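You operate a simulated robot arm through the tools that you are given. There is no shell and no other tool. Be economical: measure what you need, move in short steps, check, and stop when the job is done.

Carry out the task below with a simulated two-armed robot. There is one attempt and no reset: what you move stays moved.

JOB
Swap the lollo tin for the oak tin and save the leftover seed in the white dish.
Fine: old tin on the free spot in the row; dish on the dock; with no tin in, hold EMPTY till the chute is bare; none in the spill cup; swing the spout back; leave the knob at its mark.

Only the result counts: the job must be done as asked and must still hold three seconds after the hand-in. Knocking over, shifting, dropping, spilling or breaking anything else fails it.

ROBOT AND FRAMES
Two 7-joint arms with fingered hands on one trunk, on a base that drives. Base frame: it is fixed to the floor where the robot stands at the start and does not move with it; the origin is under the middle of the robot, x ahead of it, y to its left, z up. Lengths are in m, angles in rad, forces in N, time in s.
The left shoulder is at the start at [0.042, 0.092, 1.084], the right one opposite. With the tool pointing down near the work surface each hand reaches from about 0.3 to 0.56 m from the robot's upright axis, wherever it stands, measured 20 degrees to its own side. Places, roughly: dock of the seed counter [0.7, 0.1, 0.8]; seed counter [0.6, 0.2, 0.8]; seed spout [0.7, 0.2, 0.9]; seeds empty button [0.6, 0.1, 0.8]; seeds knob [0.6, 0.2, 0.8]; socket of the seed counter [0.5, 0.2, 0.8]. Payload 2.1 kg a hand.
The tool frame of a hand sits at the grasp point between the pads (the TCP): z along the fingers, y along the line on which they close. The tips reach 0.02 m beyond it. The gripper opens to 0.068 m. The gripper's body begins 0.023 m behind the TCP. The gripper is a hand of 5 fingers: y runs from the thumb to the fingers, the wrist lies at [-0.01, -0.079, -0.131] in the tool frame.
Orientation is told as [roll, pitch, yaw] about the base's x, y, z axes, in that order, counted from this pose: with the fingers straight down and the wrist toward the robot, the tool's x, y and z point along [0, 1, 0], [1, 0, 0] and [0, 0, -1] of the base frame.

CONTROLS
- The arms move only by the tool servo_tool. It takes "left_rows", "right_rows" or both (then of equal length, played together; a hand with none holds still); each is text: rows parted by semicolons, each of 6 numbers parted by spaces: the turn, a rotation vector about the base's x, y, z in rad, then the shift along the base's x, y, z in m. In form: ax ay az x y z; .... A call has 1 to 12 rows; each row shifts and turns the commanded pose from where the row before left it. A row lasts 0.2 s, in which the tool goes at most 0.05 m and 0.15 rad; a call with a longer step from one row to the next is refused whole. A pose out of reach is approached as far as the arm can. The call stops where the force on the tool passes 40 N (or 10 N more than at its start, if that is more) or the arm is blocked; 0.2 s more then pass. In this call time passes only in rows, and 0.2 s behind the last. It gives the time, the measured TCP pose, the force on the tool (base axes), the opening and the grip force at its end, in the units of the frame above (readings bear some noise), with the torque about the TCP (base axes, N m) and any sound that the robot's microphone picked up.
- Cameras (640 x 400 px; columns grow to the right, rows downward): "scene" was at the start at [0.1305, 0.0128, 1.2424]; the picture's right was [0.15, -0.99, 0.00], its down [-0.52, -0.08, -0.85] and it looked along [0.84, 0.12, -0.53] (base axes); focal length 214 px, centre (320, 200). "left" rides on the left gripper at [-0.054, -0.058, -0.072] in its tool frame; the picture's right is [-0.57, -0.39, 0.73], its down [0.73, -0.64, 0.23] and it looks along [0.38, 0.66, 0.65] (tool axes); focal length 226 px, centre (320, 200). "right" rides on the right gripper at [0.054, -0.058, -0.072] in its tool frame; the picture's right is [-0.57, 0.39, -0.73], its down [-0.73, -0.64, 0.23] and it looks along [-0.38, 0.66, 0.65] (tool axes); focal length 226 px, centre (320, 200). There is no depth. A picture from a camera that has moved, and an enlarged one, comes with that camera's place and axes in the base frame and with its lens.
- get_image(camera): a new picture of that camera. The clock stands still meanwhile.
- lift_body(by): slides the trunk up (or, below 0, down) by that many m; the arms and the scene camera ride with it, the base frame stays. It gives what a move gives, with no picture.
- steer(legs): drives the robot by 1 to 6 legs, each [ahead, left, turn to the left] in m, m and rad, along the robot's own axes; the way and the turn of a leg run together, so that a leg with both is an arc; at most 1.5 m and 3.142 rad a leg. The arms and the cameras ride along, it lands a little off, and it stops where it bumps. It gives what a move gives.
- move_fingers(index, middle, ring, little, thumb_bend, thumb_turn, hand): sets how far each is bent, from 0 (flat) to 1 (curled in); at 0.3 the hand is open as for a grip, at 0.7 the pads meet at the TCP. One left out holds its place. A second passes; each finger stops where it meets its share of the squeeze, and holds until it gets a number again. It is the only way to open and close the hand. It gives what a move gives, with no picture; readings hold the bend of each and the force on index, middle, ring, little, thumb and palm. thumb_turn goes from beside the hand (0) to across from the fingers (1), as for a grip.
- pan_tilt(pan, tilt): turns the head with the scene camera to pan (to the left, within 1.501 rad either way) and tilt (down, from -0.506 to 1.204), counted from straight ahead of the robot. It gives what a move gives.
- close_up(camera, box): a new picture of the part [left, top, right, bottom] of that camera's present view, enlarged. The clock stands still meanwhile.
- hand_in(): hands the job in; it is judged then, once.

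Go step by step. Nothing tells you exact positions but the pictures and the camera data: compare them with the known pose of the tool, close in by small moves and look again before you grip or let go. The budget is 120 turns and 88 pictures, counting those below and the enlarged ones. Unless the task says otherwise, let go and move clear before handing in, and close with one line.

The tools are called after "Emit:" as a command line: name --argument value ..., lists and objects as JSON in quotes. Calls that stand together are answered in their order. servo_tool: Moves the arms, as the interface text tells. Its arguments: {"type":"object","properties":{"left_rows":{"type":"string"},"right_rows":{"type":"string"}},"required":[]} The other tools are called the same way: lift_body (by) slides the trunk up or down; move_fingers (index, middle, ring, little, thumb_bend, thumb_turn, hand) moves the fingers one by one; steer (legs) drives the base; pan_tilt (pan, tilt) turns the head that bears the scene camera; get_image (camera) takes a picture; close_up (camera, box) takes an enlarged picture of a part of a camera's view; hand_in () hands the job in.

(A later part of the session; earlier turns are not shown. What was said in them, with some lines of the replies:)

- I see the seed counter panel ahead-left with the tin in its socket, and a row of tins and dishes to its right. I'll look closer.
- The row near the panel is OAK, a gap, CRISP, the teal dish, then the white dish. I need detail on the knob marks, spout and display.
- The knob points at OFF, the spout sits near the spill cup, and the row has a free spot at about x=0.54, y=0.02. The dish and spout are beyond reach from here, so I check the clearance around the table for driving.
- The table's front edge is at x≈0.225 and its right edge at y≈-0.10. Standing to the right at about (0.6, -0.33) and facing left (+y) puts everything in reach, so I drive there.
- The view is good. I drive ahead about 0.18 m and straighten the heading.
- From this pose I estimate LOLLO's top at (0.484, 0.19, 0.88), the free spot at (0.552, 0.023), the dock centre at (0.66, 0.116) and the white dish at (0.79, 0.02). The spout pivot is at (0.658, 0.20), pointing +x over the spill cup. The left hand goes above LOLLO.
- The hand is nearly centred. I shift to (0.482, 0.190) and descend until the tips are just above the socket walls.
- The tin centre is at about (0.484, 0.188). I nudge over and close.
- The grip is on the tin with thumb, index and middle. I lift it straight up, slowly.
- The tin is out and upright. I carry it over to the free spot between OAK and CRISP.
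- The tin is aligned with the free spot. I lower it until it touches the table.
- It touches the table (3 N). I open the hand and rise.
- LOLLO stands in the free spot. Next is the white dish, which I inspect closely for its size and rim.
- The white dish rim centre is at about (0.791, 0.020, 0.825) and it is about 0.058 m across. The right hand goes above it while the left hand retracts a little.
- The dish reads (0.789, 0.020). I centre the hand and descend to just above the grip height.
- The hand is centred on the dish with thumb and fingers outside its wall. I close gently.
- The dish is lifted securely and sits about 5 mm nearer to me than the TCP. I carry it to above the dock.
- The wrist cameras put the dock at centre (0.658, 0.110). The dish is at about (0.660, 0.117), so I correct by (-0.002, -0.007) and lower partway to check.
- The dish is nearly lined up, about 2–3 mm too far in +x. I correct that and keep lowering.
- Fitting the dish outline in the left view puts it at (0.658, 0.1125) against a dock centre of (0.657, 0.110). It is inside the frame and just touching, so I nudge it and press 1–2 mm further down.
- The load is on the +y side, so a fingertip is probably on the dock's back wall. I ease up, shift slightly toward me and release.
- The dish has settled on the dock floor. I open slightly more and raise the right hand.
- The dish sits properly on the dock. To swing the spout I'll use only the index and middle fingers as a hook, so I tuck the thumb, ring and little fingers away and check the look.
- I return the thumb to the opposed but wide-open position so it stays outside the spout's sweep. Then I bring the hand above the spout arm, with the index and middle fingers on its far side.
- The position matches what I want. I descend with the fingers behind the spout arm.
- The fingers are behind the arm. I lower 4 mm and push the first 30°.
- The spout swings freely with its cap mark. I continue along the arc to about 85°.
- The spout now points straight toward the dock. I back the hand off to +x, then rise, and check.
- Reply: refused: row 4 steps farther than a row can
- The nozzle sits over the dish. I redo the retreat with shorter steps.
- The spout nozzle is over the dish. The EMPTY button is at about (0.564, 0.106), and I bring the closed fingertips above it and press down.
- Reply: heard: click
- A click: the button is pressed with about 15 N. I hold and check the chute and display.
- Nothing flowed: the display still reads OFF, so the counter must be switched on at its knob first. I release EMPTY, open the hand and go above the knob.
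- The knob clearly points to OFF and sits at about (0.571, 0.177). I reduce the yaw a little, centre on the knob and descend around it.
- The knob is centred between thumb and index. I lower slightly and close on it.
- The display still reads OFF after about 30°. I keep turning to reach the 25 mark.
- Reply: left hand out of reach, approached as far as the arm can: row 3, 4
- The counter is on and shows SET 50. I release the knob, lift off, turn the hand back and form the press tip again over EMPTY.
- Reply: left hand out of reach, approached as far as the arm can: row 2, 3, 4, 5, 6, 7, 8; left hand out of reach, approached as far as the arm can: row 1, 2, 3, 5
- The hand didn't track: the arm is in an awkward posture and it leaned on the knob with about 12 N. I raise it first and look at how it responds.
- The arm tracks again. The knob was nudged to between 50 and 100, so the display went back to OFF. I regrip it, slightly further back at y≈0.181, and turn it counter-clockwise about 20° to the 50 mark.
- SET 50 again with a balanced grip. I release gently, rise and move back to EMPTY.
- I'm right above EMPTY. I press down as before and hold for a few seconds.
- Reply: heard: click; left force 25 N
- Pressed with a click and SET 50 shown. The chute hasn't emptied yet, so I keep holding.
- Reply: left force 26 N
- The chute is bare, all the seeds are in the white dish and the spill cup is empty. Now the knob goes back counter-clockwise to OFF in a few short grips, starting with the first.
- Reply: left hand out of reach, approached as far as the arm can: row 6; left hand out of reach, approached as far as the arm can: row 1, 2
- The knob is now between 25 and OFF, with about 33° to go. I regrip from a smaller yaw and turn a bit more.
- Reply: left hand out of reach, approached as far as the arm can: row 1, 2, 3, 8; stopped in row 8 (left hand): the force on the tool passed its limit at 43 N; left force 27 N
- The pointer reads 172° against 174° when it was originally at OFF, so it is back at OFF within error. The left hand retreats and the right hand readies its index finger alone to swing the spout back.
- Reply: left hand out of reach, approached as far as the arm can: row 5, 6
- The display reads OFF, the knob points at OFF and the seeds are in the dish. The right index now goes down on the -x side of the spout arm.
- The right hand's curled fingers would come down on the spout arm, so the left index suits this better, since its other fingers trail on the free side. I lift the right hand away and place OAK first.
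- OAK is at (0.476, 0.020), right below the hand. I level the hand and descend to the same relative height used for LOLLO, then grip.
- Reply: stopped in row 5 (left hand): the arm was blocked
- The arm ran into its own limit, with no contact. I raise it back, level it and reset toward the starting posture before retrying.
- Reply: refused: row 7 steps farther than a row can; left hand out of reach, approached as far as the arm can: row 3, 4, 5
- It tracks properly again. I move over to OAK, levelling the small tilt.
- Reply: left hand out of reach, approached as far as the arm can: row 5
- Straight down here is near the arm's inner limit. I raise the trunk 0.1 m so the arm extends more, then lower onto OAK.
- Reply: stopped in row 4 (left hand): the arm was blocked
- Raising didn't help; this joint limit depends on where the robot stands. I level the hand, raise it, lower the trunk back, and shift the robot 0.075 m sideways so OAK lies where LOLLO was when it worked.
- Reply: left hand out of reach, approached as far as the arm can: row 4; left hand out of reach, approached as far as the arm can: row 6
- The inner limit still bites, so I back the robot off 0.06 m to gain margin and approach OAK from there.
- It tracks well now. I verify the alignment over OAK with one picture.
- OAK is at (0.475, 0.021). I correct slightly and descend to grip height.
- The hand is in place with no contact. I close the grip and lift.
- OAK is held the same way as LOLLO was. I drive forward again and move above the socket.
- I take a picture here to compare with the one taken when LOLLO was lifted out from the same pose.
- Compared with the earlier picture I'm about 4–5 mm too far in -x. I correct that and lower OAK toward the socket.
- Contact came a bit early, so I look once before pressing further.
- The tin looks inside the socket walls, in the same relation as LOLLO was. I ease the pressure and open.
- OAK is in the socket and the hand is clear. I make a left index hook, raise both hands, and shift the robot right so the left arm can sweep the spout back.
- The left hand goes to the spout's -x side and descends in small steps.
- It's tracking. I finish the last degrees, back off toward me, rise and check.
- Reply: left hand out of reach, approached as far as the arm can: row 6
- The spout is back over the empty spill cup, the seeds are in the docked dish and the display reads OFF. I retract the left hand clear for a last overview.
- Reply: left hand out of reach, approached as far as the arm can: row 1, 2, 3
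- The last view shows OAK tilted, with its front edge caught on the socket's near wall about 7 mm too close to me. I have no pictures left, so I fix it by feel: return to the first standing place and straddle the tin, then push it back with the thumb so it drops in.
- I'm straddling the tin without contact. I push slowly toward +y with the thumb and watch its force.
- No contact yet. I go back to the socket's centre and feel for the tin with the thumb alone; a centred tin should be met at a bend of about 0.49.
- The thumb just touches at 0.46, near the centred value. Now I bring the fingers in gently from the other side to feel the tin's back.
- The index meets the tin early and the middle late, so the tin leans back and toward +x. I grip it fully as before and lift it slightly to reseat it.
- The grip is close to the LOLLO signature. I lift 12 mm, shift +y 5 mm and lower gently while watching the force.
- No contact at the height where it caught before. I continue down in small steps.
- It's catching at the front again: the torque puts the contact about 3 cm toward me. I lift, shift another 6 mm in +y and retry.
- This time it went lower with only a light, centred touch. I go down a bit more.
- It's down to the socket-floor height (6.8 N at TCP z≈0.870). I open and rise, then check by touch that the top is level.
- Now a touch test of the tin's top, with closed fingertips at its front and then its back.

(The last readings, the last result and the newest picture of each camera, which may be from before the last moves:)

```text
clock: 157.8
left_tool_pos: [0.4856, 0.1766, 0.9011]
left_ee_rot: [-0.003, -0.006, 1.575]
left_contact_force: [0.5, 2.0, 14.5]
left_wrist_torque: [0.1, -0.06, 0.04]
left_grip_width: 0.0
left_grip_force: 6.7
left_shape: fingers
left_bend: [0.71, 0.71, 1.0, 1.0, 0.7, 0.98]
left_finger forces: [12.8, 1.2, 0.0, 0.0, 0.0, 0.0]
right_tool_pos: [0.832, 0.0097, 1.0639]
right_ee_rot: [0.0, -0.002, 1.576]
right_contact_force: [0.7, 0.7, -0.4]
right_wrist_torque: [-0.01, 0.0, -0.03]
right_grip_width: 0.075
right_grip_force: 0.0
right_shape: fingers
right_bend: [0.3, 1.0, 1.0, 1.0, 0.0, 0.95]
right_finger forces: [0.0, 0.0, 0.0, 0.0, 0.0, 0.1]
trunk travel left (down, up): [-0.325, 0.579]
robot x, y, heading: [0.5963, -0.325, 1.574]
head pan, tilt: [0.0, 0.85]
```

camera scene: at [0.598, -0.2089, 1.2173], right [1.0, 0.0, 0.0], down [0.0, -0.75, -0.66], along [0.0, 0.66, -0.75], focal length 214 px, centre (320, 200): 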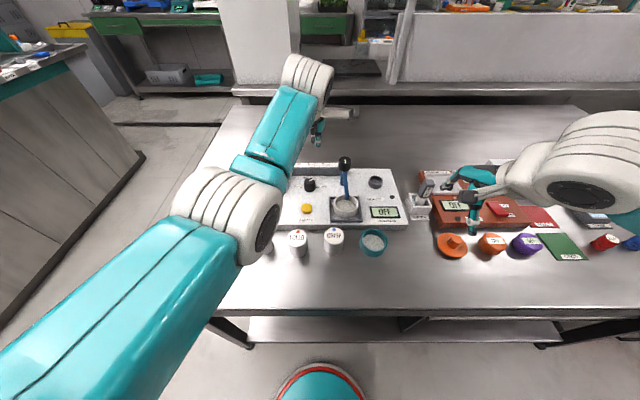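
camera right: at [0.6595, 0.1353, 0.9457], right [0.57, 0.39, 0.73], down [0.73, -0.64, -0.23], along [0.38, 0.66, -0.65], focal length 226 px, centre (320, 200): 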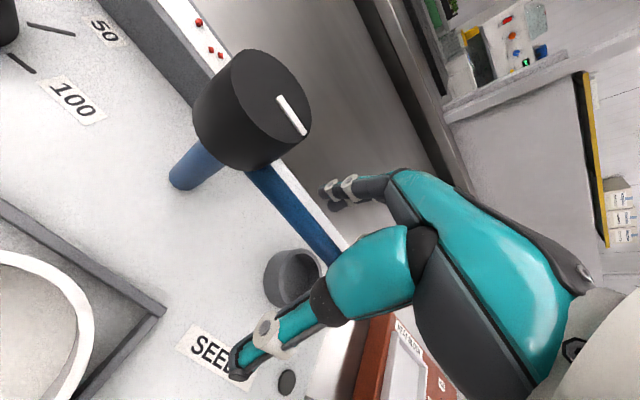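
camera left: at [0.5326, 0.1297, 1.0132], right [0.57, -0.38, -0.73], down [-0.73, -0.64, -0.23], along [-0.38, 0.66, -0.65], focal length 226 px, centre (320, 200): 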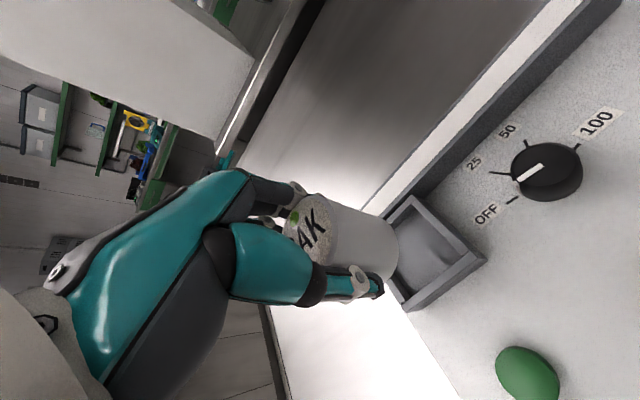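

The front of the top is firm at TCP z≈0.9015, just as expected for a seated tin. Now the back.

Emit:
servo_tool --left_rows "0 0 0 0 0 .012;0 0 0 0 .022 0;0 0 0 0 0 -.009"

Emit:
servo_tool --left_rows "0 0 0 0 0 -.002"

Emit:
servo_tool --left_rows "0 0 0 0 0 -.0015"

```text
clock: 158.6
left_tool_pos: [0.4845, 0.1991, 0.902]
left_ee_rot: [-0.002, -0.002, 1.574]
left_contact_force: [-0.4, -1.0, 0.5]
left_wrist_torque: [-0.01, 0.01, 0.04]
left_grip_width: 0.0
left_grip_force: 0.3
left_shape: fingers
left_bend: [0.7, 0.7, 1.0, 1.0, 0.7, 0.98]
left_finger forces: [0.0, 0.0, 0.0, 0.0, 0.6, 0.0]
right_tool_pos: [0.8316, 0.0094, 1.0633]
right_ee_rot: [0.0, -0.002, 1.576]
right_contact_force: [-0.1, -0.8, 0.0]
right_wrist_torque: [-0.06, 0.02, -0.01]
right_grip_width: 0.075
right_grip_force: 0.0
right_shape: fingers
right_bend: [0.3, 1.0, 1.0, 1.0, 0.0, 0.95]
right_finger forces: [0.1, 0.0, 0.1, 0.0, 0.1, 0.1]
trunk travel left (down, up): [-0.325, 0.579]
robot x, y, heading: [0.5924, -0.325, 1.577]
head pan, tilt: [0.0, 0.85]
```

```text
clock: 159.0
left_tool_pos: [0.4834, 0.1978, 0.9021]
left_ee_rot: [-0.002, -0.003, 1.575]
left_contact_force: [-0.5, 1.5, 10.9]
left_wrist_torque: [-0.02, -0.03, 0.0]
left_grip_width: 0.0001
left_grip_force: 4.8
left_shape: fingers
left_bend: [0.7, 0.7, 1.0, 1.0, 0.71, 0.98]
left_finger forces: [3.3, 1.0, 0.0, 0.0, 6.8, 0.0]
right_tool_pos: [0.8319, 0.0097, 1.0638]
right_ee_rot: [0.0, 0.0, 1.576]
right_contact_force: [0.3, -0.2, -0.5]
right_wrist_torque: [-0.02, 0.02, -0.04]
right_grip_width: 0.0755
right_grip_force: 0.0
right_shape: fingers
right_bend: [0.3, 1.0, 1.0, 1.0, 0.0, 0.95]
right_finger forces: [0.0, 0.0, 0.0, 0.1, 0.1, 0.0]
trunk travel left (down, up): [-0.325, 0.579]
robot x, y, heading: [0.5974, -0.3259, 1.581]
head pan, tilt: [0.0, 0.85]
```

```text
clock: 159.4
left_tool_pos: [0.4838, 0.1957, 0.9012]
left_ee_rot: [-0.002, -0.009, 1.574]
left_contact_force: [-1.4, 3.9, 28.8]
left_wrist_torque: [0.14, -0.13, 0.01]
left_grip_width: 0.0001
left_grip_force: 14.7
left_shape: fingers
left_bend: [0.68, 0.7, 1.0, 1.0, 0.71, 0.98]
left_finger forces: [17.6, 1.7, 0.1, 0.0, 9.7, 0.1]
right_tool_pos: [0.8317, 0.0089, 1.0658]
right_ee_rot: [0.001, -0.001, 1.576]
right_contact_force: [0.0, 0.5, 1.0]
right_wrist_torque: [-0.03, 0.02, 0.02]
right_grip_width: 0.0751
right_grip_force: 0.0
right_shape: fingers
right_bend: [0.3, 1.0, 1.0, 1.0, 0.0, 0.95]
right_finger forces: [0.0, 0.1, 0.0, 0.1, 0.0, 0.0]
trunk travel left (down, up): [-0.325, 0.579]
robot x, y, heading: [0.5902, -0.3273, 1.571]
head pan, tilt: [0.0, 0.85]
```

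Front and back are equal, so the tin is level in y. One quick check along x, right and then left.

Emit:
servo_tool --left_rows "0 0 0 0 0 .012;0 0 0 .012 -.011 0;0 0 0 0 0 -.008"

Emit:
servo_tool --left_rows "0 0 0 0 0 -.0025"

Emit:
servo_tool --left_rows "0 0 0 0 0 .0105;0 0 0 -.022 0 0;0 0 0 0 0 -.008"

Emit:
servo_tool --left_rows "0 0 0 0 0 -.0025"

```text
clock: 160.2
left_tool_pos: [0.4966, 0.1862, 0.9016]
left_ee_rot: [-0.001, 0.001, 1.574]
left_contact_force: [0.5, 0.1, 1.5]
left_wrist_torque: [0.0, 0.01, -0.01]
left_grip_width: 0.0002
left_grip_force: 0.4
left_shape: fingers
left_bend: [0.7, 0.7, 1.0, 1.0, 0.7, 0.98]
left_finger forces: [0.2, 0.5, 0.0, 0.0, 0.0, 0.0]
right_tool_pos: [0.8319, 0.0098, 1.0631]
right_ee_rot: [0.001, 0.001, 1.576]
right_contact_force: [-0.4, -0.6, 0.2]
right_wrist_torque: [-0.01, 0.0, 0.02]
right_grip_width: 0.0754
right_grip_force: 0.1
right_shape: fingers
right_bend: [0.3, 1.0, 1.0, 1.0, 0.0, 0.95]
right_finger forces: [0.0, 0.0, 0.0, 0.0, 0.0, 0.0]
trunk travel left (down, up): [-0.325, 0.579]
robot x, y, heading: [0.592, -0.3245, 1.575]
head pan, tilt: [0.0, 0.85]
```

```text
clock: 160.6
left_tool_pos: [0.4963, 0.1859, 0.9016]
left_ee_rot: [-0.002, -0.004, 1.575]
left_contact_force: [0.5, 2.7, 10.6]
left_wrist_torque: [0.11, -0.03, 0.04]
left_grip_width: 0.0
left_grip_force: 5.3
left_shape: fingers
left_bend: [0.7, 0.71, 1.0, 1.0, 0.7, 0.98]
left_finger forces: [8.7, 1.7, 0.0, 0.1, 0.0, 0.1]
right_tool_pos: [0.8338, 0.0102, 1.0652]
right_ee_rot: [-0.001, 0.0, 1.576]
right_contact_force: [-0.1, -0.4, 0.5]
right_wrist_torque: [-0.01, 0.01, 0.0]
right_grip_width: 0.0752
right_grip_force: 0.0
right_shape: fingers
right_bend: [0.3, 1.0, 1.0, 1.0, 0.0, 0.95]
right_finger forces: [0.1, 0.0, 0.0, 0.0, 0.1, 0.0]
trunk travel left (down, up): [-0.325, 0.579]
robot x, y, heading: [0.5944, -0.3272, 1.581]
head pan, tilt: [0.0, 0.85]
```

```text
clock: 161.4
left_tool_pos: [0.4728, 0.1861, 0.9025]
left_ee_rot: [0.0, -0.001, 1.574]
left_contact_force: [0.3, -0.4, 0.2]
left_wrist_torque: [-0.03, 0.02, 0.0]
left_grip_width: 0.0
left_grip_force: 0.4
left_shape: fingers
left_bend: [0.7, 0.7, 1.0, 1.0, 0.7, 0.98]
left_finger forces: [0.0, 0.1, 0.1, 0.0, 0.6, 0.0]
right_tool_pos: [0.8322, 0.0102, 1.0652]
right_ee_rot: [-0.001, 0.001, 1.576]
right_contact_force: [0.4, -0.4, -0.2]
right_wrist_torque: [0.02, 0.03, 0.0]
right_grip_width: 0.0751
right_grip_force: 0.1
right_shape: fingers
right_bend: [0.3, 1.0, 1.0, 1.0, 0.0, 0.95]
right_finger forces: [0.1, 0.1, 0.1, 0.1, 0.0, 0.0]
trunk travel left (down, up): [-0.325, 0.579]
robot x, y, heading: [0.5956, -0.3237, 1.574]
head pan, tilt: [0.0, 0.85]
```

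```text
clock: 161.8
left_tool_pos: [0.4737, 0.1861, 0.9019]
left_ee_rot: [-0.002, -0.006, 1.574]
left_contact_force: [-3.0, -1.1, 19.2]
left_wrist_torque: [-0.08, -0.02, -0.04]
left_grip_width: 0.0
left_grip_force: 10.1
left_shape: fingers
left_bend: [0.7, 0.7, 1.0, 1.0, 0.7, 0.98]
left_finger forces: [5.0, 0.8, 0.0, 0.1, 13.5, 0.0]
right_tool_pos: [0.8321, 0.009, 1.0641]
right_ee_rot: [-0.002, -0.003, 1.578]
right_contact_force: [-0.3, -0.1, 0.2]
right_wrist_torque: [0.02, -0.05, -0.01]
right_grip_width: 0.0751
right_grip_force: 0.1
right_shape: fingers
right_bend: [0.3, 1.0, 1.0, 1.0, 0.0, 0.95]
right_finger forces: [0.0, 0.0, 0.0, 0.1, 0.0, 0.0]
trunk travel left (down, up): [-0.325, 0.579]
robot x, y, heading: [0.5908, -0.3247, 1.578]
head pan, tilt: [0.0, 0.85]
```

The tin's top is level at 0.902 at all four points, so OAK is firmly seated. I raise the hand clear.

Emit:
servo_tool --left_rows "0 0 0 0 0 .03;0 0 0 0 0 .04;0 0 0 -.015 -.02 .04;0 0 0 -.02 -.02 .04;0 0 0 -.02 -.02 .03"

Emit:
hand_in

```text
clock: 163.0
left_tool_pos: [0.4179, 0.123, 1.0797]
left_ee_rot: [0.0, 0.0, 1.575]
left_contact_force: [1.0, -0.5, -0.1]
left_wrist_torque: [-0.04, 0.0, 0.01]
left_grip_width: 0.0001
left_grip_force: 0.0
left_shape: fingers
left_bend: [0.7, 0.7, 1.0, 1.0, 0.7, 0.98]
left_finger forces: [0.0, 0.0, 0.0, 0.1, 0.0, 0.0]
right_tool_pos: [0.8318, 0.0104, 1.0641]
right_ee_rot: [0.001, 0.0, 1.576]
right_contact_force: [0.7, -0.1, 0.6]
right_wrist_torque: [0.0, -0.02, 0.02]
right_grip_width: 0.0753
right_grip_force: 0.1
right_shape: fingers
right_bend: [0.3, 1.0, 1.0, 1.0, 0.0, 0.95]
right_finger forces: [0.1, 0.0, 0.0, 0.0, 0.1, 0.0]
trunk travel left (down, up): [-0.325, 0.579]
robot x, y, heading: [0.5945, -0.3242, 1.576]
head pan, tilt: [0.0, 0.85]
```

```text
The job is handed in.
```

I've handed the job in: OAK is in the socket, LOLLO is on the free spot in the row, the leftover seed is in the white dish on the dock, the spout is back over the empty spill cup, and the knob is at OFF. I confirmed OAK's final seating by touch only, because my pictures ran out.
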